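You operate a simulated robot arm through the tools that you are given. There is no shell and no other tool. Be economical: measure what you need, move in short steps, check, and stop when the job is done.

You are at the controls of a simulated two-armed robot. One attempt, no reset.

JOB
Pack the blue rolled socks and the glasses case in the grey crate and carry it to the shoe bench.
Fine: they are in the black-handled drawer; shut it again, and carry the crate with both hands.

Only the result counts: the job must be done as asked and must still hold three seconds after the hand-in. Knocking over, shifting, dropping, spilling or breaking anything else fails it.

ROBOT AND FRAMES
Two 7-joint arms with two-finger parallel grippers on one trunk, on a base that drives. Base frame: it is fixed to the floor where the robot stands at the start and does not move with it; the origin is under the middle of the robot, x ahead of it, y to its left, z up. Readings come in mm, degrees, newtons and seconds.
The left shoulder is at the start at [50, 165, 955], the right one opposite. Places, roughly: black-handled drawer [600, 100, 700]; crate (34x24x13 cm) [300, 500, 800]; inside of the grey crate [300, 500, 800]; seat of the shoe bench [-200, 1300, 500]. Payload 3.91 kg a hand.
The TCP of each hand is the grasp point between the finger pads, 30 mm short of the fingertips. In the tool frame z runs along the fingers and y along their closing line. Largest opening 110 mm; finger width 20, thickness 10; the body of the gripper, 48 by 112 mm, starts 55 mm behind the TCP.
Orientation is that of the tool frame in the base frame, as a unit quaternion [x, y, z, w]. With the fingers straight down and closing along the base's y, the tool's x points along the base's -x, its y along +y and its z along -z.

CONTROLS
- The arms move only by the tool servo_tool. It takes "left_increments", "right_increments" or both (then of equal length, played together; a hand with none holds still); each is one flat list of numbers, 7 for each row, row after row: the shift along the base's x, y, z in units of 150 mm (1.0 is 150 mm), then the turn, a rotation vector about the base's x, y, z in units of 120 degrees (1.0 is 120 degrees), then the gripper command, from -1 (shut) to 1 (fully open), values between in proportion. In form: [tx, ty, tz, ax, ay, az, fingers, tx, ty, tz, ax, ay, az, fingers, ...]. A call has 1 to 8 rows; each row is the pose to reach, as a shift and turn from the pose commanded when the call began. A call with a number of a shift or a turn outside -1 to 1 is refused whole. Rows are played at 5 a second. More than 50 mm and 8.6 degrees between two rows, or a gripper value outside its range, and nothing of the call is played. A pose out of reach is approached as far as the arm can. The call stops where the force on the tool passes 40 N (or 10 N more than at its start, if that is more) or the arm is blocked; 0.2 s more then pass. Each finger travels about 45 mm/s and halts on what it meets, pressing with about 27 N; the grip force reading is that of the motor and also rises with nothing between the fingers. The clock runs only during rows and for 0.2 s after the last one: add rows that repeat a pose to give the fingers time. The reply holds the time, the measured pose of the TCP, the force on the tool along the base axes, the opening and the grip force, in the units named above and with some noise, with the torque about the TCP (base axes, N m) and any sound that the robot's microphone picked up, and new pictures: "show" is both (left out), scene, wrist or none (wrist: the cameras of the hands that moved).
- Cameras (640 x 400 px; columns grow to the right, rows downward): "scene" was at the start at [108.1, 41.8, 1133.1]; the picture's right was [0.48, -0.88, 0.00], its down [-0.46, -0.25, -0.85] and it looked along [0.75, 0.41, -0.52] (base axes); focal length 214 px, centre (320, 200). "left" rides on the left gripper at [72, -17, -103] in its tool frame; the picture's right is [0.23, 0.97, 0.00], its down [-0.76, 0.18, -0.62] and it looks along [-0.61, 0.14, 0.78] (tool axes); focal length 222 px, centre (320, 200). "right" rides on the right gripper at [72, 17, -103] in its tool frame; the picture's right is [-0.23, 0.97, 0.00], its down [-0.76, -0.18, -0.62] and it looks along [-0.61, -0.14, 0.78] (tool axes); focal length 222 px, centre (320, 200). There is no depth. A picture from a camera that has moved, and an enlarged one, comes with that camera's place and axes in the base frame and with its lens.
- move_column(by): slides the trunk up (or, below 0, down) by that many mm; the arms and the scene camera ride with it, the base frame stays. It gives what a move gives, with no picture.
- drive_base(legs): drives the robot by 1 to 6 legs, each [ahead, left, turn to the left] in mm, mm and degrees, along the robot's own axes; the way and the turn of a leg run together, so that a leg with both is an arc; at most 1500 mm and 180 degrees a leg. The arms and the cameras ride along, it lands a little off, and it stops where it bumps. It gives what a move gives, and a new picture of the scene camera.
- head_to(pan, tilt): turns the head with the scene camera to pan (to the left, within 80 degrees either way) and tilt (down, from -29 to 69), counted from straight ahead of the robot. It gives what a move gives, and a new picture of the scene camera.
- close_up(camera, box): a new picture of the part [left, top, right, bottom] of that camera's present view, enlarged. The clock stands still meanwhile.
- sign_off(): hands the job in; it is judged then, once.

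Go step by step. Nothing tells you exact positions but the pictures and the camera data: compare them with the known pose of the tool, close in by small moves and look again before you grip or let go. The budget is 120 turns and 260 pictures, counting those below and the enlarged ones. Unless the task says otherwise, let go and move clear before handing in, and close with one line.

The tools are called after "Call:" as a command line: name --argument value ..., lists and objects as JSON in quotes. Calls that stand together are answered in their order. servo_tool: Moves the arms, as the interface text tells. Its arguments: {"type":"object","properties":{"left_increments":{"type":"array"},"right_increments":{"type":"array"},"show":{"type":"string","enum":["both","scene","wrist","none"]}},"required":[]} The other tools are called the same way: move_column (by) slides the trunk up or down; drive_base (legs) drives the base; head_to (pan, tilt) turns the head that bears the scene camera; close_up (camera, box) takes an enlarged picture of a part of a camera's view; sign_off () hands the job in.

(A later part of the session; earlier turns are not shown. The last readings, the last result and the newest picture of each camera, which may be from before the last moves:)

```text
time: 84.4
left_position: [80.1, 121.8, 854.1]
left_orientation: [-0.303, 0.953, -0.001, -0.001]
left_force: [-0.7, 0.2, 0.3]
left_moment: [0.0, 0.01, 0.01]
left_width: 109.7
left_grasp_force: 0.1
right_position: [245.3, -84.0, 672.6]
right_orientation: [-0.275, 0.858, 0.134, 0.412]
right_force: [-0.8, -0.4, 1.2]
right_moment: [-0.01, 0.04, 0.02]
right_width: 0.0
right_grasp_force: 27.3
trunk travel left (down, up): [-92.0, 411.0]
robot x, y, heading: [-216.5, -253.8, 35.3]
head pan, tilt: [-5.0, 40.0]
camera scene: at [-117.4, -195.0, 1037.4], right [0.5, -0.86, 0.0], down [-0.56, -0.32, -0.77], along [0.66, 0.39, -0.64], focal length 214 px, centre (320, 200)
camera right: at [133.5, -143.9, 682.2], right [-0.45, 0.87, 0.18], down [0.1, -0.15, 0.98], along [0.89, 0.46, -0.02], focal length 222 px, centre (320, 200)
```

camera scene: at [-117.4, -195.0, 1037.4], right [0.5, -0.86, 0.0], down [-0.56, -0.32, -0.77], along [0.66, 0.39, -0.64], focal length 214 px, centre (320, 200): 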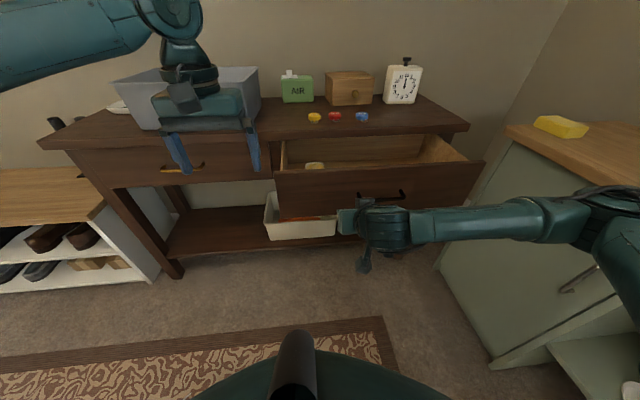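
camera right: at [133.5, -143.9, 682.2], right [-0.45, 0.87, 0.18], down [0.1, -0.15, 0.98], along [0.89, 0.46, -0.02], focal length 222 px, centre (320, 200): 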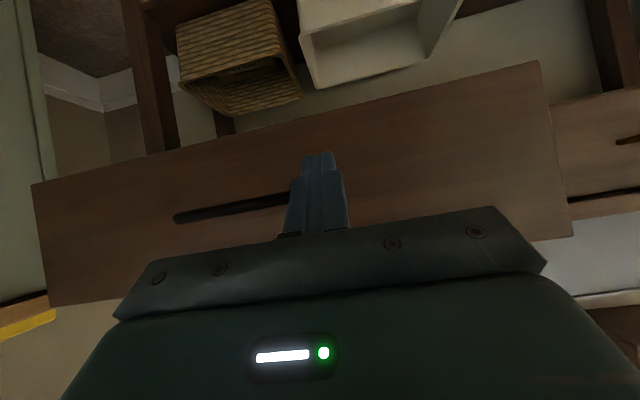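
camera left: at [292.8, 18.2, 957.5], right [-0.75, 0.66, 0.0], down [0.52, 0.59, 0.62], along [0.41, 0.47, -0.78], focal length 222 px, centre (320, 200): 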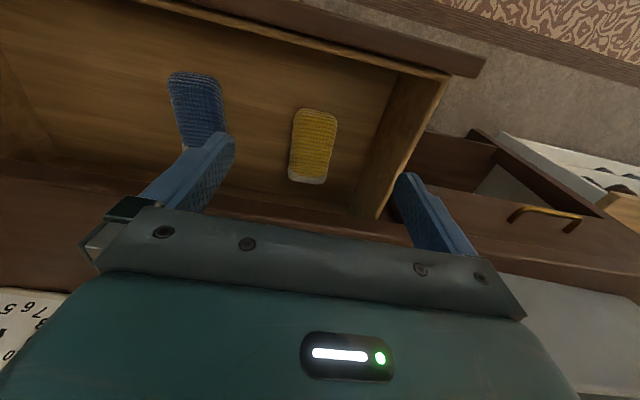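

The closed fingertips face the drawer front, just left of the handle. I'll shift a bit more left and drive forward to push it shut.

Call:
servo_tool --right_increments '[-0.1, 0.14, -0.06, 0, 0, 0, -1, -0.1, 0.14, -0.06, 0, 0, 0, -1]' --show "none"

Call:
drive_base --legs '[[240, 0, 0]]'

Call:
close_up --camera "right" --box '[0, 0, 640, 400]'

```text
time: 85.0
left_position: [80.2, 121.0, 855.3]
left_orientation: [-0.303, 0.953, -0.001, 0.0]
left_force: [0.3, -0.3, 0.2]
left_moment: [0.03, -0.02, 0.02]
left_width: 110.1
left_grasp_force: 0.0
right_position: [230.8, -61.6, 663.1]
right_orientation: [-0.275, 0.859, 0.133, 0.411]
right_force: [0.4, 0.2, -0.2]
right_moment: [0.01, 0.01, -0.03]
right_width: 0.0
right_grasp_force: 27.0
trunk travel left (down, up): [-92.0, 411.0]
robot x, y, heading: [-215.2, -255.0, 35.3]
head pan, tilt: [-5.0, 40.0]
```

```text
time: 86.8
left_position: [275.4, 259.1, 854.3]
left_orientation: [-0.303, 0.953, 0.0, -0.001]
left_force: [-0.3, -0.1, 0.6]
left_moment: [0.0, 0.01, -0.01]
left_width: 109.7
left_grasp_force: 0.1
right_position: [426.2, 75.2, 664.4]
right_orientation: [-0.275, 0.858, 0.133, 0.412]
right_force: [-1.1, -0.1, -0.5]
right_moment: [0.0, -0.01, -0.02]
right_width: 0.0
right_grasp_force: 27.1
trunk travel left (down, up): [-92.0, 411.0]
robot x, y, heading: [-20.7, -114.3, 35.4]
head pan, tilt: [-5.0, 40.0]
camera scene: at [77.9, -57.1, 1037.3], right [0.5, -0.86, 0.0], down [-0.56, -0.32, -0.77], along [0.66, 0.39, -0.64], focal length 214 px, centre (320, 200)
```

scene: 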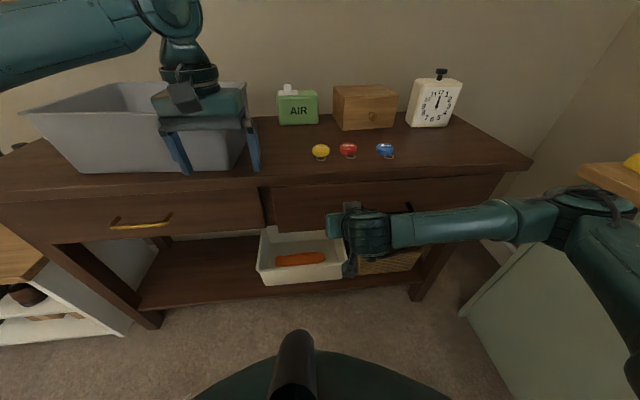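

```text
1.00 times, centred on (320, 200) of right
camera zoom: at [313.8, 15.0, 673.0], right [-0.45, 0.87, 0.18], down [0.1, -0.15, 0.98], along [0.89, 0.46, -0.02], focal length 222 px, centre (320, 200)
```

zoom: 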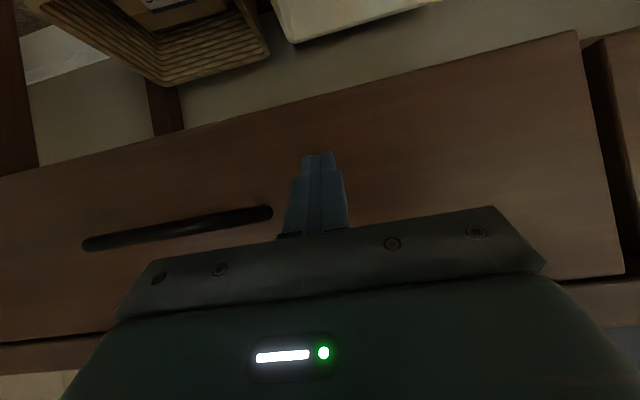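

The drawer is nearly shut. I'll finish with small arm pushes until the force rises.

Call:
servo_tool --right_increments '[0.054, 0.039, 0, 0, 0, 0, -1, 0.108, 0.077, 0, 0, 0, 0, -1, 0.15, 0.107, 0, 0, 0, 0, -1, 0.19, 0.136, 0, 0, 0, 0, -1, 0.22, 0.157, 0, 0, 0, 0, -1, 0.25, 0.178, 0, 0, 0, 0, -1, 0.28, 0.2, 0, 0, 0, 0, -1]' --show "both"

```text
time: 87.8
left_position: [273.9, 257.8, 855.4]
left_orientation: [-0.303, 0.953, 0.001, 0.0]
left_force: [-0.5, -0.1, -0.8]
left_moment: [-0.03, -0.01, -0.03]
left_width: 109.7
left_grasp_force: 0.0
right_position: [447.8, 91.3, 663.6]
right_orientation: [-0.277, 0.86, 0.133, 0.407]
right_force: [-9.3, -7.8, 4.7]
right_moment: [0.0, -0.05, -0.04]
right_width: 0.4
right_grasp_force: 26.5
trunk travel left (down, up): [-92.0, 411.0]
robot x, y, heading: [-19.4, -114.3, 35.0]
head pan, tilt: [-5.0, 40.0]
stopped in row 4 (right hand): the force on the tool passed its limit (the readings are from after the stop); the commanded pose is now the measured one
camera scene: at [76.7, -58.3, 1037.5], right [0.5, -0.86, 0.0], down [-0.56, -0.32, -0.77], along [0.66, 0.39, -0.64], focal length 214 px, centre (320, 200)
camera right: at [334.6, 30.2, 673.8], right [-0.45, 0.87, 0.18], down [0.11, -0.15, 0.98], along [0.89, 0.46, -0.03], focal length 222 px, centre (320, 200)
```

scene: 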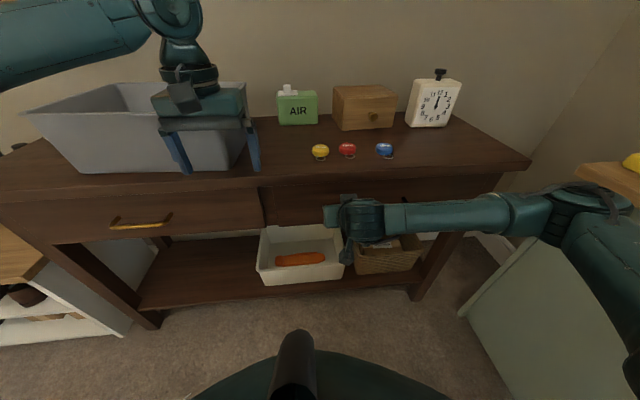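
right: 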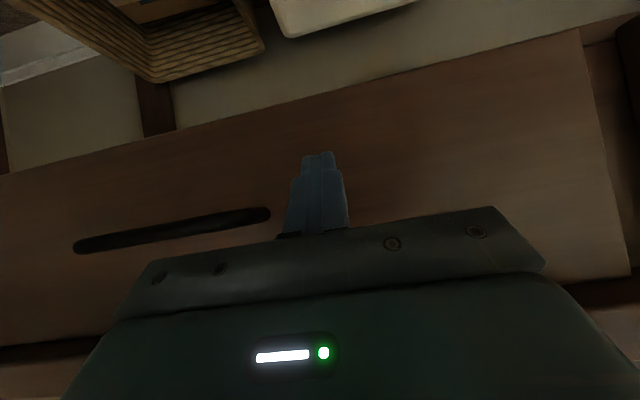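

The push met a hard stop at the expected closed position. I'll back off, check the drawer, and restore the hand.

Call:
drive_base --legs '[[-220, 0, 0]]'

Call:
servo_tool --right_increments '[-0.02, 0.03, 0.15, -0.04, 0.0567, 0, -1, -0.04, 0.06, 0.3, -0.08, 0.1133, 0, -1, -0.06, 0.09, 0.45, -0.12, 0.17, 0, -1, -0.08, 0.12, 0.65, -0.16, 0.2267, 0, -1, -0.1, 0.15, 0.85, -0.2, 0.2833, 0, -0.5, -0.1, 0.15, 1.0, -0.24, 0.34, 0, 0]' --show "scene"

Call:
close_up --camera "scene" --box '[160, 100, 480, 300]'

```text
time: 89.4
left_position: [98.3, 133.9, 853.3]
left_orientation: [-0.303, 0.953, 0.0, 0.0]
left_force: [-0.7, 0.7, 0.1]
left_moment: [-0.02, 0.02, 0.0]
left_width: 109.9
left_grasp_force: 0.1
right_position: [270.6, -34.8, 662.6]
right_orientation: [-0.277, 0.86, 0.132, 0.407]
right_force: [-0.2, -0.3, 0.0]
right_moment: [0.0, -0.04, -0.01]
right_width: 0.0
right_grasp_force: 26.3
trunk travel left (down, up): [-92.0, 411.0]
robot x, y, heading: [-198.9, -239.4, 35.2]
head pan, tilt: [-5.0, 40.0]
camera scene: at [-100.1, -182.9, 1037.3], right [0.5, -0.86, 0.0], down [-0.56, -0.32, -0.77], along [0.66, 0.38, -0.64], focal length 214 px, centre (320, 200)
```

scene: 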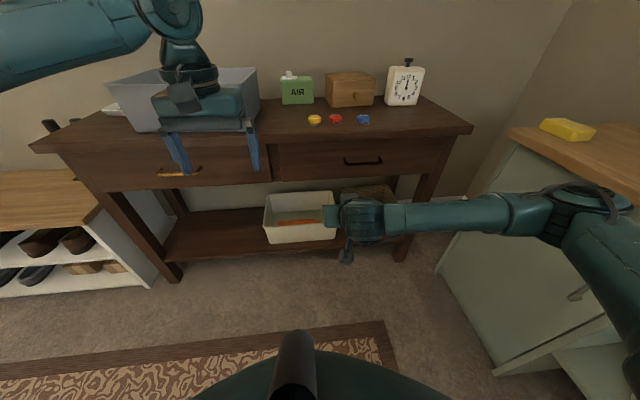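

```text
time: 90.8
left_position: [96.5, 132.9, 855.1]
left_orientation: [-0.303, 0.953, 0.0, -0.002]
left_force: [0.4, 0.3, -0.6]
left_moment: [-0.01, 0.02, 0.03]
left_width: 110.0
left_grasp_force: 0.0
right_position: [257.2, -11.3, 813.8]
right_orientation: [-0.304, 0.953, 0.005, 0.003]
right_force: [0.0, 0.5, 0.2]
right_moment: [0.02, 0.01, -0.01]
right_width: 49.4
right_grasp_force: 0.1
trunk travel left (down, up): [-92.0, 411.0]
robot x, y, heading: [-197.5, -244.2, 35.3]
head pan, tilt: [-5.0, 40.0]
camera scene: at [-100.1, -182.9, 1037.3], right [0.5, -0.86, 0.0], down [-0.56, -0.32, -0.77], along [0.66, 0.38, -0.64], focal length 214 px, centre (320, 200)
```

scene: 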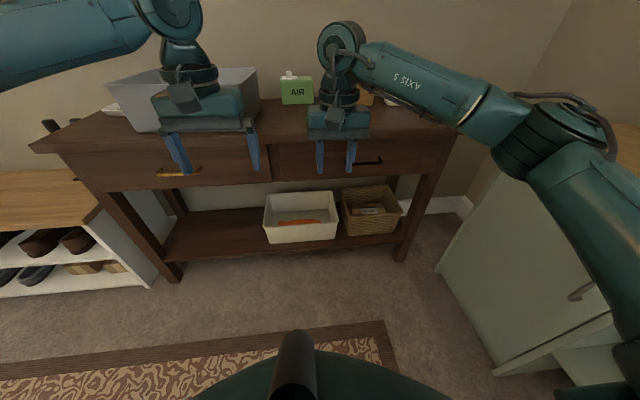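

```text
2.00 times, centred on (320, 200) of scene
camera zoom: at [-100.1, -182.9, 1037.3], right [0.5, -0.86, 0.0], down [-0.56, -0.32, -0.77], along [0.66, 0.38, -0.64], focal length 429 px, centre (320, 200)
```

zoom: 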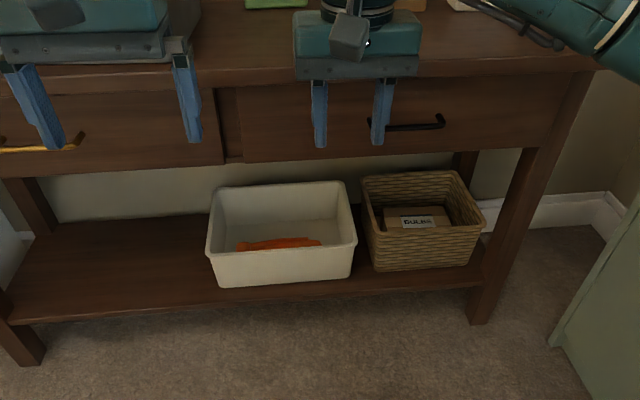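

The black-handled drawer is flush shut. Next I'll raise the trunk, centre on the crate and set the hands over its two short sides.

Call:
move_column --by 200

Call:
drive_base --legs '[[0, 304, 0], [280, 0, 0]]'

Call:
close_up --camera "left" --box '[0, 0, 640, 400]'

Call:
close_up --camera "right" --box '[0, 0, 640, 400]'

```text
time: 93.0
left_position: [97.5, 133.8, 1054.1]
left_orientation: [-0.303, 0.953, 0.0, -0.001]
left_force: [0.7, 0.1, 0.2]
left_moment: [-0.01, -0.01, 0.02]
left_width: 110.0
left_grasp_force: 0.0
right_position: [256.3, -10.3, 1012.1]
right_orientation: [-0.304, 0.953, 0.006, 0.005]
right_force: [-0.5, 0.5, 0.4]
right_moment: [0.02, 0.01, -0.02]
right_width: 54.9
right_grasp_force: 0.0
trunk travel left (down, up): [-292.0, 211.0]
robot x, y, heading: [-197.9, -239.3, 35.2]
head pan, tilt: [-5.0, 40.0]
```

```text
time: 96.6
left_position: [148.2, 543.0, 1054.5]
left_orientation: [-0.304, 0.953, 0.0, -0.001]
left_force: [0.1, 0.1, 0.4]
left_moment: [0.01, 0.02, 0.01]
left_width: 109.9
left_grasp_force: 0.1
right_position: [308.4, 399.2, 1013.3]
right_orientation: [-0.304, 0.953, 0.006, 0.005]
right_force: [0.3, -0.4, 0.2]
right_moment: [0.03, 0.03, -0.02]
right_width: 55.1
right_grasp_force: 0.0
trunk travel left (down, up): [-292.0, 211.0]
robot x, y, heading: [-150.6, 163.0, 35.3]
head pan, tilt: [-5.0, 40.0]
camera scene: at [-48.7, 226.5, 1237.2], right [0.5, -0.86, 0.0], down [-0.56, -0.32, -0.77], along [0.66, 0.39, -0.64], focal length 214 px, centre (320, 200)
```

scene: 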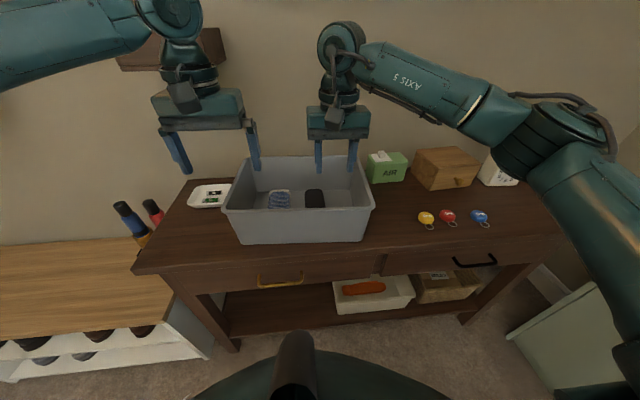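

```text
1.00 times, centred on (320, 200) of left
camera zoom: at [99.5, 487.4, 1157.4], right [-0.75, 0.66, 0.0], down [0.52, 0.59, 0.62], along [0.41, 0.47, -0.78], focal length 222 px, centre (320, 200)
```

zoom: 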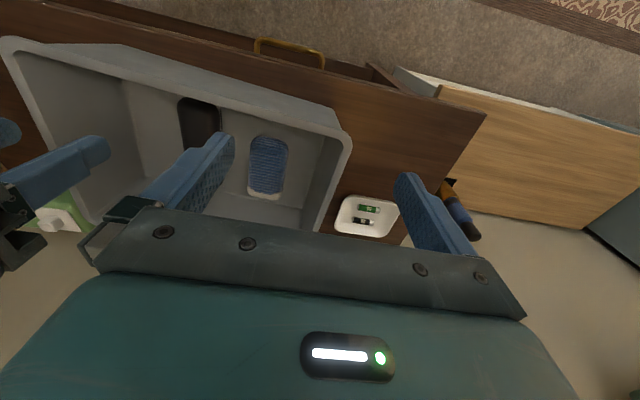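

```text
1.00 times, centred on (320, 200) of right
camera zoom: at [237.2, 367.8, 1115.3], right [-0.38, 0.92, 0.01], down [0.72, 0.29, 0.63], along [0.58, 0.25, -0.78], focal length 222 px, centre (320, 200)
```

zoom: 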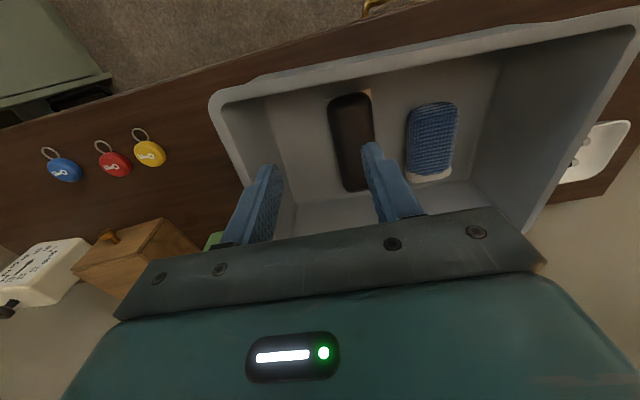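

The rim is about 4° clockwise of square, with its short-side mid-points near [433, 367] (right) and [256, 658] (left). I'll bring both hands above them, slightly turned to match.

Call:
servo_tool --right_increments '[0.167, -0.043, -0.07, 0, 0, -0.007, 0.5, 0.334, -0.086, -0.14, 0, 0, -0.014, 0.5, 0.5, -0.129, -0.21, 0, 0, -0.021, 0.5, 0.667, -0.172, -0.28, 0, 0, -0.028, 0.5, 0.834, -0.215, -0.353, 0, 0, -0.035, 0.5]' --left_increments '[0.144, 0.153, -0.1, 0, 0, -0.007, 0.5, 0.288, 0.307, -0.2, 0, 0, -0.014, 0.5, 0.432, 0.46, -0.35, 0, 0, -0.021, 0.5, 0.576, 0.613, -0.5, 0, 0, -0.028, 0.5, 0.72, 0.767, -0.627, 0, 0, -0.035, 0.5]'

```text
time: 97.8
left_position: [178.2, 655.8, 965.8]
left_orientation: [-0.268, 0.963, 0.0, 0.001]
left_force: [0.2, -0.8, 1.1]
left_moment: [0.0, -0.02, 0.01]
left_width: 82.5
left_grasp_force: 0.0
left hand out of reach, approached as far as the arm can: row 1, 2, 3, 4, 5
right_position: [432.7, 366.4, 958.8]
right_orientation: [-0.269, 0.963, 0.005, 0.006]
right_force: [-0.2, 0.5, 0.2]
right_moment: [0.01, 0.0, -0.04]
right_width: 82.7
right_grasp_force: 0.0
trunk travel left (down, up): [-292.0, 211.0]
robot x, y, heading: [-148.3, 169.1, 35.4]
head pan, tilt: [-5.0, 40.0]
camera scene: at [-48.8, 226.3, 1237.3], right [0.5, -0.86, 0.0], down [-0.56, -0.32, -0.77], along [0.66, 0.39, -0.64], focal length 214 px, centre (320, 200)
camera right: at [359.7, 339.9, 1062.2], right [-0.31, 0.95, 0.01], down [0.74, 0.24, 0.63], along [0.6, 0.2, -0.78], focal length 222 px, centre (320, 200)
camera left: at [124.6, 604.2, 1068.7], right [-0.7, 0.72, 0.0], down [0.56, 0.55, 0.62], along [0.45, 0.43, -0.78], focal length 222 px, centre (320, 200)
```

scene: 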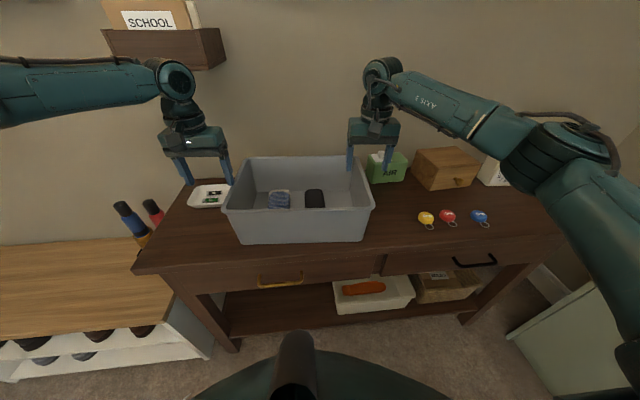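
right: 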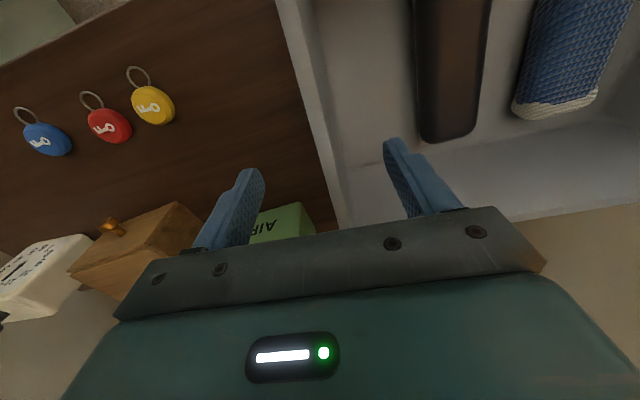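
left: 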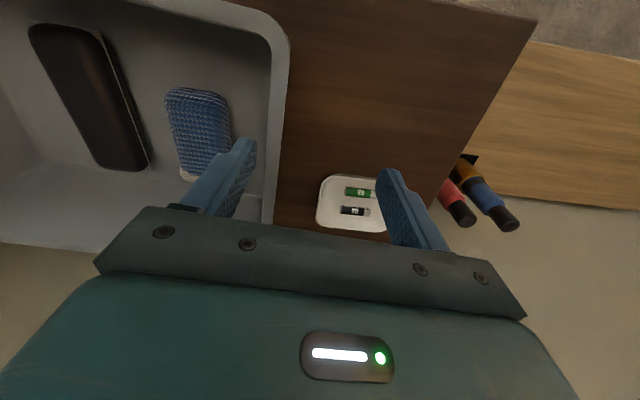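

The right hand straddles its rim well, but the left is at its reach limit. I'll drive 70 mm closer and correct both hands.

Call:
drive_base --legs '[[70, 0, 0]]'

Call:
servo_tool --right_increments '[-0.19, -0.135, 0, 0, 0, 0, 0.5, -0.38, -0.27, 0, 0, 0, 0, 0.5]' --left_increments '[0.06, -0.13, 0, 0, 0, 0, 0.5, 0.13, -0.25, 0, 0, 0, 0, 0.5]'

```text
time: 98.8
left_position: [236.0, 696.5, 965.5]
left_orientation: [-0.268, 0.963, -0.001, 0.0]
left_force: [0.7, -0.7, -0.4]
left_moment: [-0.03, 0.01, -0.02]
left_width: 82.5
left_grasp_force: 0.0
right_position: [488.9, 406.2, 958.7]
right_orientation: [-0.27, 0.963, 0.007, 0.004]
right_force: [-0.9, 0.2, 0.3]
right_moment: [-0.03, 0.0, 0.02]
right_width: 82.5
right_grasp_force: 0.0
trunk travel left (down, up): [-292.0, 211.0]
robot x, y, heading: [-87.8, 206.5, 35.1]
head pan, tilt: [-5.0, 40.0]
camera scene: at [9.0, 267.2, 1237.2], right [0.5, -0.86, 0.0], down [-0.56, -0.32, -0.77], along [0.66, 0.39, -0.64], focal length 214 px, centre (320, 200)
```

scene: 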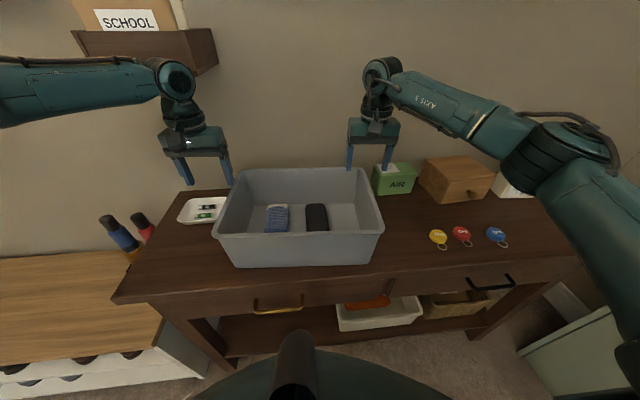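

```text
time: 99.5
left_position: [232.7, 660.2, 968.1]
left_orientation: [-0.268, 0.963, -0.001, 0.002]
left_force: [0.1, -0.8, -0.7]
left_moment: [0.0, 0.0, 0.02]
left_width: 82.4
left_grasp_force: 0.0
left hand out of reach, approached as far as the arm can: row 1, 2
right_position: [431.7, 365.1, 958.3]
right_orientation: [-0.27, 0.963, 0.007, 0.006]
right_force: [0.5, 0.1, 0.7]
right_moment: [-0.03, 0.0, -0.02]
right_width: 82.7
right_grasp_force: 0.1
trunk travel left (down, up): [-292.0, 211.0]
robot x, y, heading: [-86.5, 207.9, 34.9]
head pan, tilt: [-5.0, 40.0]
camera scene: at [8.3, 266.4, 1237.4], right [0.5, -0.86, 0.0], down [-0.56, -0.32, -0.77], along [0.66, 0.39, -0.64], focal length 214 px, centre (320, 200)
camera right: at [359.8, 339.2, 1062.4], right [-0.31, 0.95, 0.01], down [0.74, 0.23, 0.63], along [0.6, 0.21, -0.77], focal length 222 px, centre (320, 200)
camera left: at [180.3, 608.5, 1070.6], right [-0.7, 0.72, 0.0], down [0.56, 0.55, 0.63], along [0.45, 0.43, -0.78], focal length 222 px, centre (320, 200)
```

scene: 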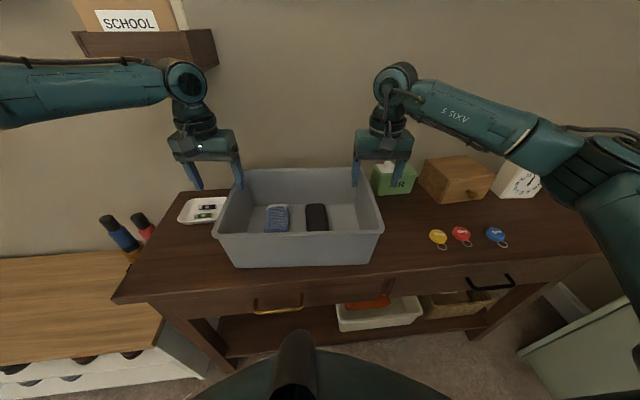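
right: 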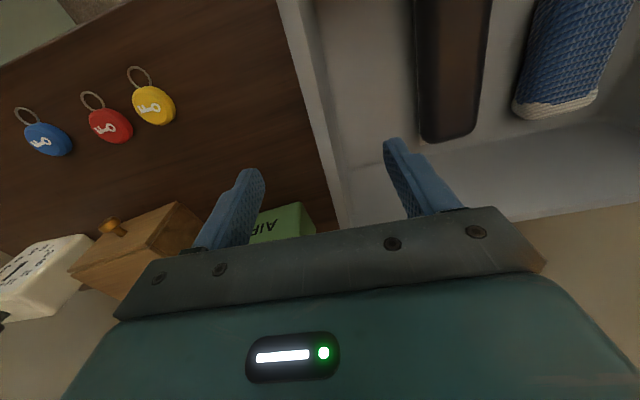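
left: 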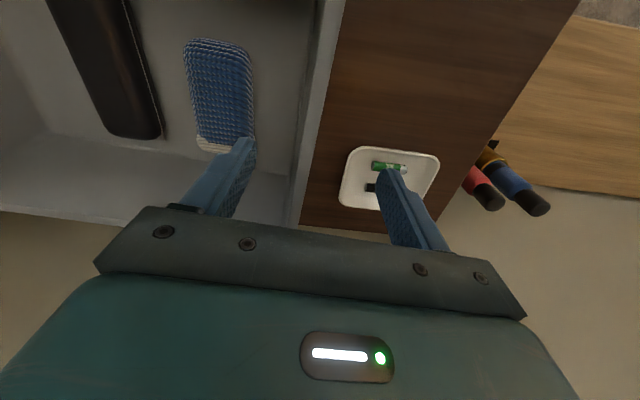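

Both hands straddle the rims. I'll lower both, nudging the left inward and forward.

Call:
servo_tool --right_increments '[0, 0, -0.12, 0, 0, 0, 0.5, 0, 0, -0.24, 0, 0, 0, 0.5, 0, 0, -0.36, 0, 0, 0, 0.5, 0, 0, -0.48, 0, 0, 0, 0.5, 0, 0, -0.48, 0, 0, 0, 0.5]' --left_increments '[0.04, -0.04, -0.13, 0, 0, 0, 0.5, 0.04, -0.04, -0.27, 0, 0, 0, 0.5, 0.06, -0.02, -0.4, 0, 0, 0, 0.5, 0.1, 0.01, -0.53, 0, 0, 0, 0.5, 0.12, 0.02, -0.53, 0, 0, 0, 0.5]'

```text
time: 100.7
left_position: [221.4, 665.7, 896.2]
left_orientation: [-0.268, 0.963, -0.001, 0.001]
left_force: [-0.1, -0.2, 1.1]
left_moment: [0.03, -0.02, 0.01]
left_width: 82.7
left_grasp_force: 0.1
left hand out of reach, approached as far as the arm can: row 1, 2, 3, 4, 5
right_position: [431.8, 365.7, 886.1]
right_orientation: [-0.27, 0.963, 0.005, 0.006]
right_force: [0.0, -0.3, 0.7]
right_moment: [-0.02, 0.01, -0.02]
right_width: 82.5
right_grasp_force: 0.0
trunk travel left (down, up): [-292.0, 211.0]
robot x, y, heading: [-87.5, 209.5, 35.2]
head pan, tilt: [-5.0, 40.0]
camera scene: at [8.4, 266.8, 1237.3], right [0.5, -0.86, 0.0], down [-0.56, -0.32, -0.77], along [0.66, 0.39, -0.64], focal length 214 px, centre (320, 200)
camera right: at [359.8, 339.8, 989.8], right [-0.31, 0.95, 0.01], down [0.74, 0.24, 0.63], along [0.6, 0.2, -0.78], focal length 222 px, centre (320, 200)
camera left: at [168.8, 614.6, 998.7], right [-0.7, 0.72, 0.0], down [0.56, 0.55, 0.62], along [0.45, 0.43, -0.78], focal length 222 px, centre (320, 200)
```

scene: 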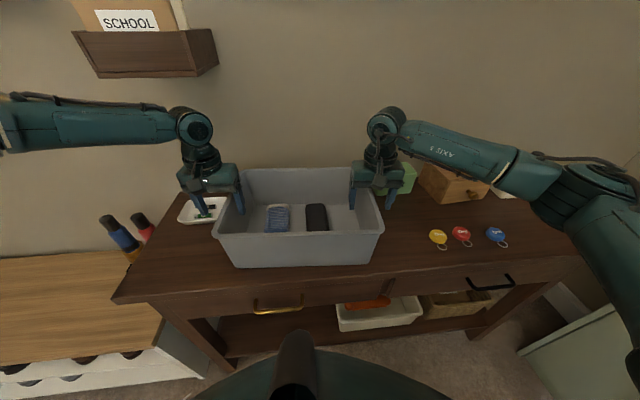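
right: 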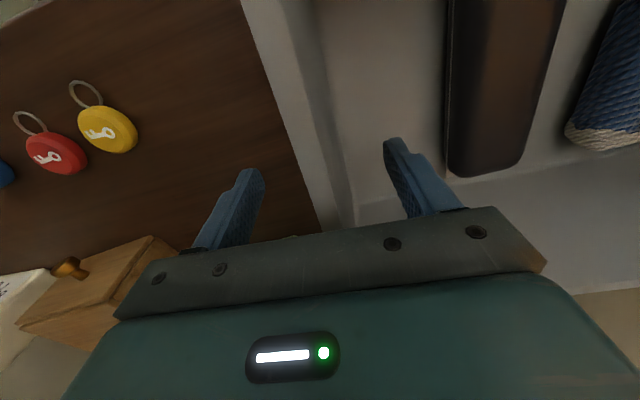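
left: 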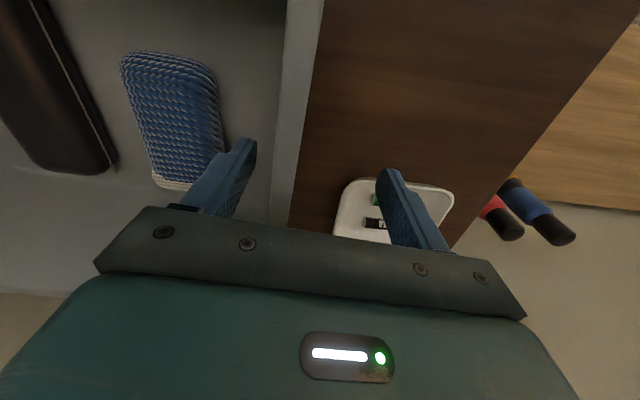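

The left hand keeps drifting, and I suspect its commanded pose is still the earlier unreachable one. I'll lift it clear of the rim and shift it back to test that.

Call:
servo_tool --left_increments '[0, 0, 0.25, 0, 0, 0, 0.5, 0, 0, 0.5, 0, 0, 0, 0.5, -0.2, 0.07, 0.5, 0, 0, 0, 0.5, -0.4, 0.15, 0.5, 0, 0, 0, 0.5]' --show "none"

```text
time: 101.7
left_position: [161.2, 688.1, 971.0]
left_orientation: [-0.268, 0.963, -0.001, 0.001]
left_force: [-0.2, -0.6, 0.6]
left_moment: [-0.01, 0.01, 0.02]
left_width: 82.1
left_grasp_force: 0.1
right_position: [430.4, 366.0, 887.7]
right_orientation: [-0.27, 0.963, 0.005, 0.006]
right_force: [-0.6, -0.2, -0.2]
right_moment: [-0.01, -0.02, 0.0]
right_width: 82.4
right_grasp_force: 0.0
trunk travel left (down, up): [-292.0, 211.0]
robot x, y, heading: [-89.7, 210.4, 35.1]
head pan, tilt: [-5.0, 40.0]
```

The commanded pose does follow the measured one, so the left arm truly dislikes reaching straight ahead. I'll lift the right hand, shift the base 75 mm right so the left hand works further outward, and reposition both above the rims.

Call:
servo_tool --right_increments '[0, 0, 0.25, 0, 0, 0, 0.5, 0, 0, 0.52, 0, 0, 0, 0.5]' --show "none"

Call:
drive_base --legs '[[0, -75, 0]]'

Call:
servo_tool --right_increments '[-0.14, 0.2, 0, 0, 0, 0, 0.5, -0.28, 0.4, 0, 0, 0, 0, 0.5, -0.28, 0.4, 0, 0, 0, 0, 0.5]' --left_increments '[0.1, 0.07, 0, 0, 0, 0, 0.5, 0.2, 0.14, 0, 0, 0, 0, 0.5, 0.32, 0.21, 0, 0, 0, 0, 0.5]'

```text
time: 102.2
left_position: [161.7, 687.8, 972.2]
left_orientation: [-0.269, 0.963, 0.0, 0.001]
left_force: [-0.1, -0.1, 0.2]
left_moment: [0.0, 0.02, -0.01]
left_width: 82.4
left_grasp_force: 0.1
right_position: [430.7, 367.0, 965.0]
right_orientation: [-0.27, 0.963, 0.005, 0.005]
right_force: [1.2, -0.3, 0.5]
right_moment: [-0.02, -0.01, 0.0]
right_width: 82.4
right_grasp_force: 0.0
trunk travel left (down, up): [-292.0, 211.0]
robot x, y, heading: [-90.6, 211.1, 34.8]
head pan, tilt: [-5.0, 40.0]
```

```text
time: 103.3
left_position: [206.2, 625.3, 970.9]
left_orientation: [-0.268, 0.964, 0.0, 0.001]
left_force: [0.4, -0.4, 1.1]
left_moment: [0.0, -0.04, 0.04]
left_width: 82.6
left_grasp_force: 0.0
right_position: [476.0, 305.1, 965.3]
right_orientation: [-0.27, 0.963, 0.006, 0.006]
right_force: [0.6, -0.4, 0.1]
right_moment: [0.01, 0.02, 0.0]
right_width: 82.5
right_grasp_force: 0.0
trunk travel left (down, up): [-292.0, 211.0]
robot x, y, heading: [-43.7, 143.0, 34.9]
head pan, tilt: [-5.0, 40.0]
camera scene: at [52.0, 205.0, 1237.3], right [0.5, -0.86, 0.0], down [-0.56, -0.32, -0.77], along [0.66, 0.39, -0.64], focal length 214 px, centre (320, 200)
```

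scene: 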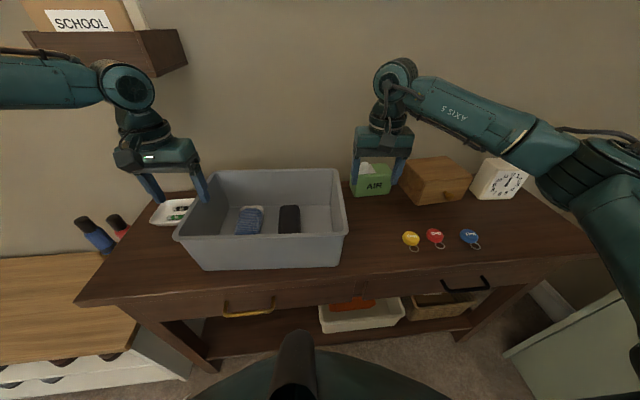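

```text
time: 104.1
left_position: [253.7, 657.7, 971.8]
left_orientation: [-0.268, 0.963, 0.0, 0.001]
left_force: [-0.5, 0.0, -0.2]
left_moment: [0.02, 0.01, -0.03]
left_width: 82.4
left_grasp_force: 0.0
right_position: [433.9, 364.1, 966.2]
right_orientation: [-0.269, 0.963, 0.006, 0.006]
right_force: [0.2, 0.9, 0.3]
right_moment: [-0.02, 0.0, 0.0]
right_width: 82.4
right_grasp_force: 0.0
trunk travel left (down, up): [-292.0, 211.0]
robot x, y, heading: [-46.5, 146.8, 35.4]
head pan, tilt: [-5.0, 40.0]
camera scene: at [51.9, 205.5, 1237.3], right [0.5, -0.86, 0.0], down [-0.56, -0.32, -0.77], along [0.66, 0.39, -0.64], focal length 214 px, centre (320, 200)
camera right: at [361.4, 339.2, 1069.2], right [-0.31, 0.95, 0.01], down [0.74, 0.23, 0.63], along [0.6, 0.2, -0.78], focal length 222 px, centre (320, 200)
camera left: at [200.6, 606.4, 1074.3], right [-0.7, 0.72, 0.0], down [0.56, 0.55, 0.62], along [0.45, 0.43, -0.78], focal length 222 px, centre (320, 200)
```

scene: 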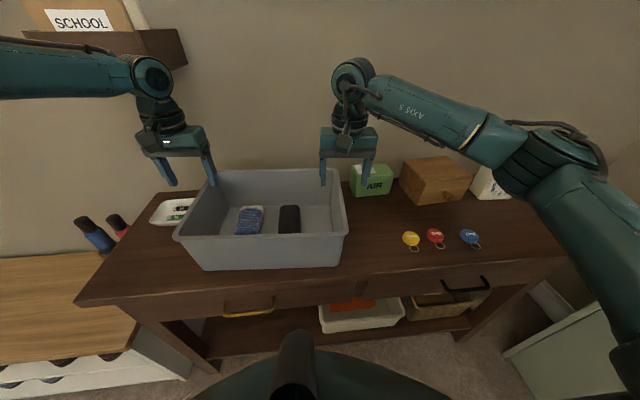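
right: 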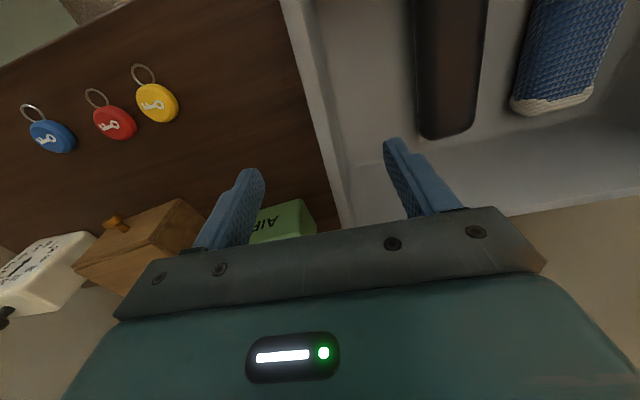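
left: 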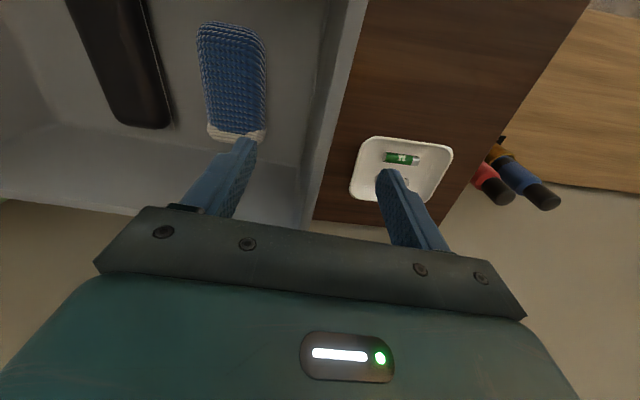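

Both hands now straddle the rims. I'll lower them to the grip height.

Call:
servo_tool --right_increments '[0, 0, -0.15, 0, 0, 0, 0.5, 0, 0, -0.3, 0, 0, 0, 0.5, 0, 0, -0.43, 0, 0, 0, 0.5, 0, 0, -0.54, 0, 0, 0, 0.5]' --left_increments '[-0.035, 0.035, -0.15, 0, 0, 0, 0.5, -0.035, 0.035, -0.3, 0, 0, 0, 0.5, -0.035, 0.035, -0.45, 0, 0, 0, 0.5, -0.035, 0.035, -0.58, 0, 0, 0, 0.5]'

```text
time: 105.1
left_position: [248.2, 664.1, 884.9]
left_orientation: [-0.267, 0.964, 0.0, 0.001]
left_force: [-0.5, 0.1, -0.5]
left_moment: [0.03, -0.01, 0.0]
left_width: 82.5
left_grasp_force: 0.1
right_position: [433.7, 364.1, 883.7]
right_orientation: [-0.271, 0.963, 0.005, 0.006]
right_force: [-0.1, -0.1, 0.3]
right_moment: [-0.01, 0.01, -0.03]
right_width: 82.7
right_grasp_force: 0.0
trunk travel left (down, up): [-292.0, 211.0]
robot x, y, heading: [-45.4, 148.0, 35.2]
head pan, tilt: [-5.0, 40.0]
camera scene: at [51.8, 205.7, 1237.3], right [0.5, -0.86, 0.0], down [-0.56, -0.32, -0.77], along [0.66, 0.39, -0.64], focal length 214 px, centre (320, 200)
camera right: at [360.8, 338.9, 987.2], right [-0.31, 0.95, 0.01], down [0.74, 0.24, 0.63], along [0.6, 0.2, -0.77], focal length 222 px, centre (320, 200)
camera left: at [195.1, 612.0, 986.9], right [-0.7, 0.72, 0.0], down [0.56, 0.55, 0.62], along [0.45, 0.43, -0.78], focal length 222 px, centre (320, 200)
```

scene: 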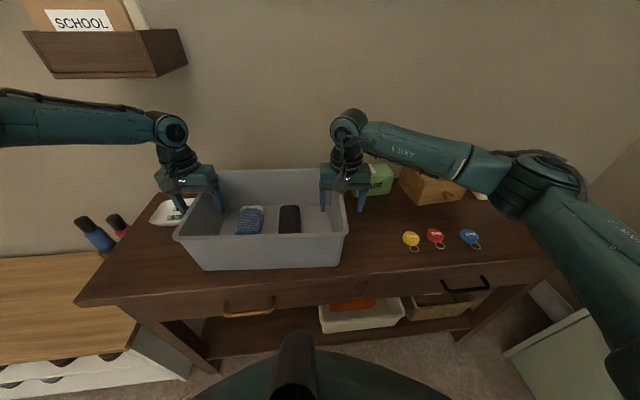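
right: 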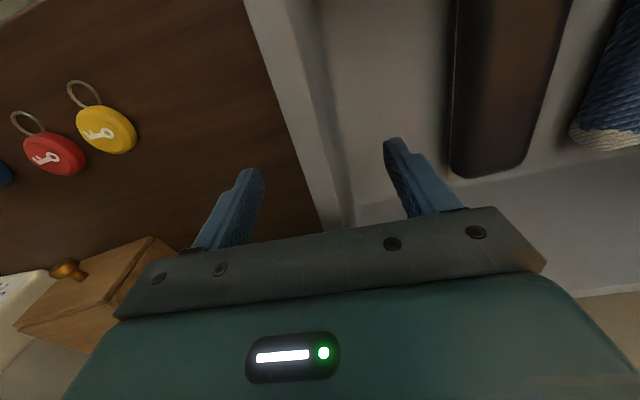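
left: 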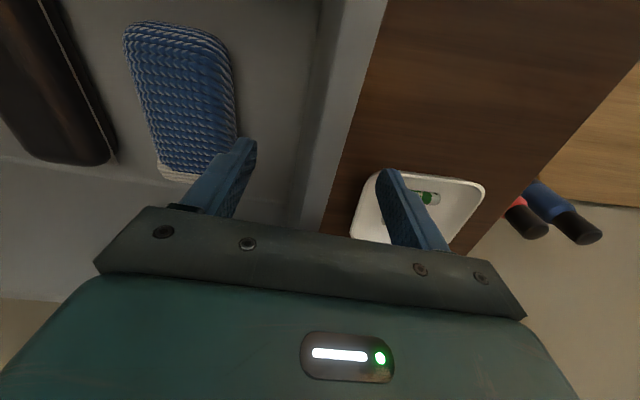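

The rims sit about 20 mm above the TCPs and between the fingers. I'll close both hands.

Call:
servo_tool --right_increments '[0, 0, 0, 0, 0, 0, 0, 0, 0, 0, 0, 0, 0, -0.5, 0, 0, 0, 0, 0, 0, -1, 0, 0, 0, 0, 0, 0, -1, 0, 0, 0, 0, 0, 0, -1, 0, 0, 0, 0, 0, 0, -1]' --left_increments '[0, 0, 0, 0, 0, 0, 0, 0, 0, 0, 0, 0, 0, -0.5, 0, 0, 0, 0, 0, 0, -1, 0, 0, 0, 0, 0, 0, -1, 0, 0, 0, 0, 0, 0, -1, 0, 0, 0, 0, 0, 0, -1]'

```text
time: 106.4
left_position: [252.8, 657.0, 885.0]
left_orientation: [-0.266, 0.964, -0.011, 0.003]
left_force: [1.5, -1.3, 0.5]
left_moment: [-1.36, -0.66, 0.46]
left_width: 6.2
left_grasp_force: 27.2
right_position: [427.0, 372.2, 886.2]
right_orientation: [-0.276, 0.961, 0.017, 0.002]
right_force: [-2.4, 1.7, -0.1]
right_moment: [1.33, 0.61, -0.15]
right_width: 5.2
right_grasp_force: 26.8
trunk travel left (down, up): [-292.0, 211.0]
robot x, y, heading: [-47.1, 149.0, 35.1]
head pan, tilt: [-5.0, 40.0]
stopped in row 6 (left hand): the force on the tool passed its limit (the readings are from after the stop); the commanded pose is now the measured one
camera scene: at [52.0, 205.9, 1237.2], right [0.5, -0.86, 0.0], down [-0.56, -0.32, -0.77], along [0.66, 0.39, -0.64], focal length 214 px, centre (320, 200)
camera right: at [355.7, 342.6, 988.7], right [-0.32, 0.95, 0.03], down [0.74, 0.23, 0.63], along [0.59, 0.23, -0.78], focal length 222 px, centre (320, 200)
camera left: at [198.4, 606.3, 988.1], right [-0.69, 0.72, -0.02], down [0.55, 0.55, 0.62], along [0.46, 0.42, -0.78], focal length 222 px, centre (320, 200)
```

scene: 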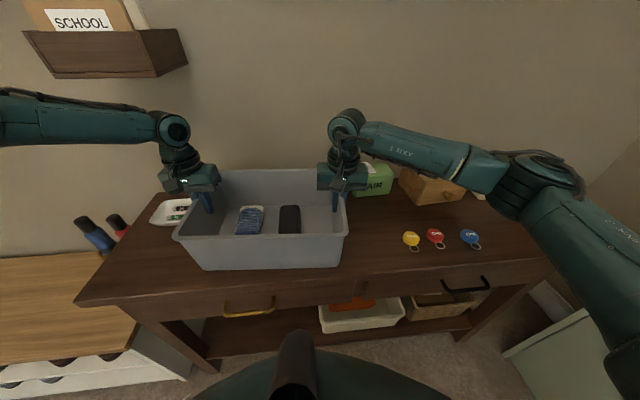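
right: 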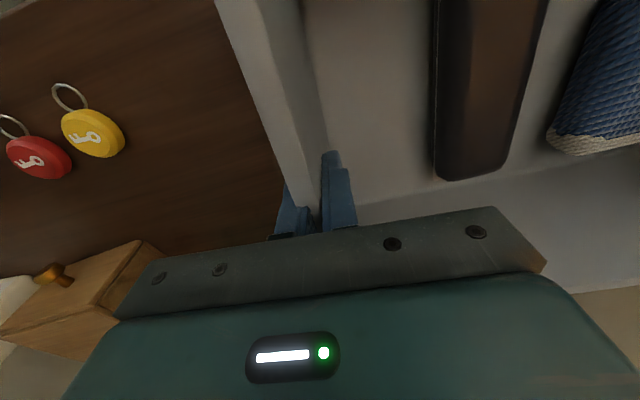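
left: 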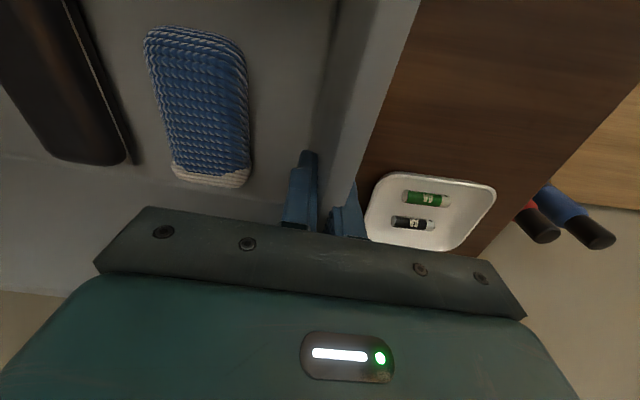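

Both rims are gripped, with 5–6 mm of wall between the fingers. I'll lift gently with the trunk.

Call:
move_column --by 40

Call:
head_to --pan 8 --tilt 40

```text
time: 107.2
left_position: [253.3, 655.8, 926.0]
left_orientation: [-0.265, 0.964, -0.008, 0.004]
left_force: [5.3, -5.4, -3.1]
left_moment: [-1.32, -0.75, 0.5]
left_width: 6.3
left_grasp_force: 27.4
right_position: [425.6, 372.0, 926.0]
right_orientation: [-0.276, 0.961, 0.017, 0.002]
right_force: [-4.3, 5.6, -3.1]
right_moment: [1.3, 0.75, -0.16]
right_width: 5.3
right_grasp_force: 26.7
trunk travel left (down, up): [-332.0, 171.0]
robot x, y, heading: [-43.3, 149.7, 35.2]
head pan, tilt: [-5.0, 40.0]
```

```text
time: 108.0
left_position: [253.2, 655.5, 925.9]
left_orientation: [-0.265, 0.964, -0.01, 0.004]
left_force: [6.5, -9.2, -2.9]
left_moment: [-1.21, -0.83, 0.54]
left_width: 6.2
left_grasp_force: 26.9
right_position: [426.4, 371.4, 925.9]
right_orientation: [-0.277, 0.961, 0.015, 0.002]
right_force: [-7.0, 9.1, -3.1]
right_moment: [1.25, 0.83, -0.11]
right_width: 5.5
right_grasp_force: 26.8
trunk travel left (down, up): [-332.0, 171.0]
robot x, y, heading: [-48.0, 147.9, 35.3]
head pan, tilt: [8.0, 40.0]
camera scene: at [40.6, 221.3, 1277.2], right [0.68, -0.73, 0.0], down [-0.47, -0.44, -0.77], along [0.56, 0.52, -0.64], focal length 214 px, centre (320, 200)
```

scene: 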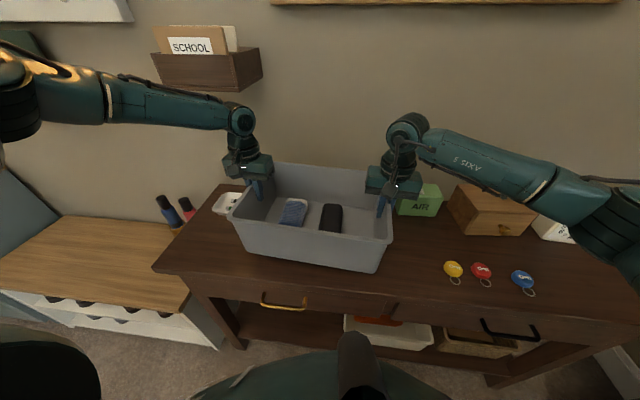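

The crate is up and level, only about 0.6 kg. I'll back straight out from the desk, then move left along toward the bench.

Call:
drive_base --legs '[[-350, 0, 0]]'

Call:
head_to --pan 60 --tilt 25

```text
time: 110.2
left_position: [-32.6, 453.8, 925.8]
left_orientation: [-0.265, 0.964, -0.01, 0.005]
left_force: [9.5, -11.2, -2.9]
left_moment: [-1.1, -1.13, 0.6]
left_width: 6.2
left_grasp_force: 26.8
right_position: [140.3, 170.4, 924.4]
right_orientation: [-0.277, 0.961, 0.017, 0.003]
right_force: [-8.7, 11.7, -2.5]
right_moment: [1.06, 1.07, -0.04]
right_width: 5.6
right_grasp_force: 26.8
trunk travel left (down, up): [-332.0, 171.0]
robot x, y, heading: [-330.8, -55.3, 35.2]
head pan, tilt: [8.0, 40.0]
camera scene: at [-245.4, 19.5, 1277.3], right [0.68, -0.73, 0.0], down [-0.47, -0.44, -0.77], along [0.56, 0.52, -0.64], focal length 214 px, centre (320, 200)
```

scene: 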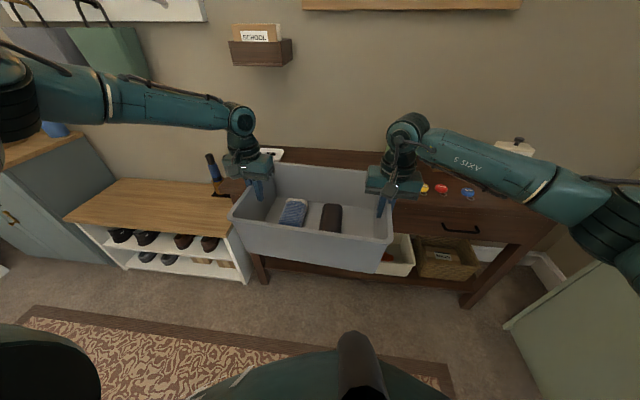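

```text
time: 111.5
left_position: [-32.5, 454.5, 926.4]
left_orientation: [-0.265, 0.964, -0.011, 0.003]
left_force: [0.3, 1.9, -2.8]
left_moment: [-1.22, -0.75, 0.52]
left_width: 6.0
left_grasp_force: 26.9
right_position: [140.6, 170.5, 926.0]
right_orientation: [-0.276, 0.961, 0.016, 0.003]
right_force: [-0.6, -2.9, -2.7]
right_moment: [1.26, 0.66, -0.08]
right_width: 5.4
right_grasp_force: 27.1
trunk travel left (down, up): [-332.0, 171.0]
robot x, y, heading: [-332.5, -54.7, 35.4]
head pan, tilt: [60.0, 25.0]
camera scene: at [-315.3, 53.3, 1300.5], right [1.0, 0.09, 0.0], down [0.04, -0.42, -0.91], along [-0.08, 0.9, -0.42], focal length 214 px, centre (320, 200)
```

scene: 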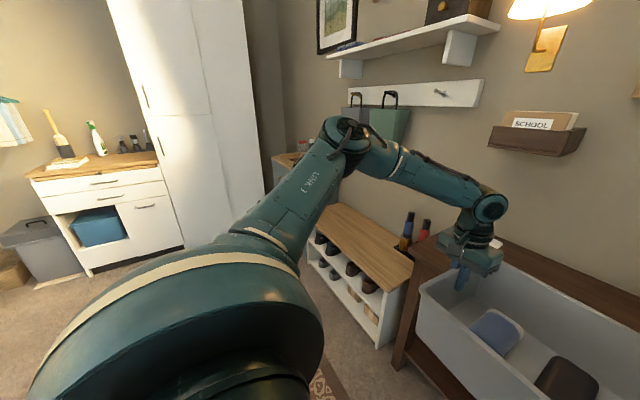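

I can see the bench clearly, with its seat lower than the desk and nothing on it. I'll drive left until I'm in front of it, then measure its height.

Call:
drive_base --legs '[[0, 450, 0], [0, 450, 0]]'

Call:
head_to --pan 0 --tilt 40

```text
time: 116.5
left_position: [-548.2, 1187.4, 925.4]
left_orientation: [-0.265, 0.964, -0.01, 0.004]
left_force: [1.8, 0.7, -3.5]
left_moment: [-1.26, -0.67, 0.55]
left_width: 6.0
left_grasp_force: 27.0
right_position: [-375.7, 903.8, 925.5]
right_orientation: [-0.276, 0.961, 0.017, 0.004]
right_force: [0.7, -1.1, -3.1]
right_moment: [1.28, 0.63, -0.12]
right_width: 5.7
right_grasp_force: 27.4
trunk travel left (down, up): [-332.0, 171.0]
robot x, y, heading: [-848.8, 679.4, 35.0]
head pan, tilt: [60.0, 25.0]
camera scene: at [-831.7, 786.9, 1300.5], right [1.0, 0.09, 0.0], down [0.04, -0.42, -0.91], along [-0.08, 0.9, -0.42], focal length 214 px, centre (320, 200)
```

scene: 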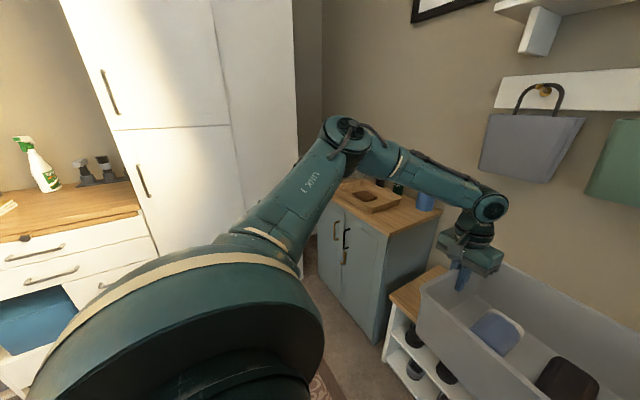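

```text
time: 117.8
left_position: [-547.4, 1186.5, 926.5]
left_orientation: [-0.264, 0.964, -0.01, 0.004]
left_force: [-0.2, 2.5, -2.8]
left_moment: [-1.25, -0.71, 0.55]
left_width: 6.2
left_grasp_force: 27.0
right_position: [-375.4, 901.5, 925.7]
right_orientation: [-0.275, 0.961, 0.017, 0.004]
right_force: [-0.8, -3.0, -4.5]
right_moment: [1.28, 0.72, -0.08]
right_width: 5.5
right_grasp_force: 27.0
trunk travel left (down, up): [-332.0, 171.0]
robot x, y, heading: [-847.7, 677.1, 35.1]
head pan, tilt: [0.0, 40.0]
camera scene: at [-753.8, 743.8, 1277.2], right [0.58, -0.82, 0.0], down [-0.53, -0.37, -0.77], along [0.63, 0.44, -0.64], focal length 214 px, centre (320, 200)
```

scene: 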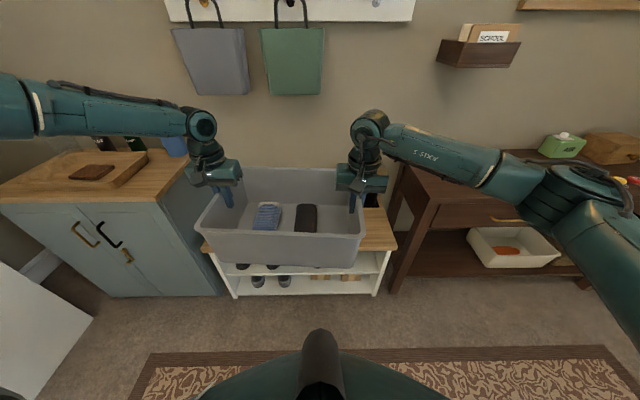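

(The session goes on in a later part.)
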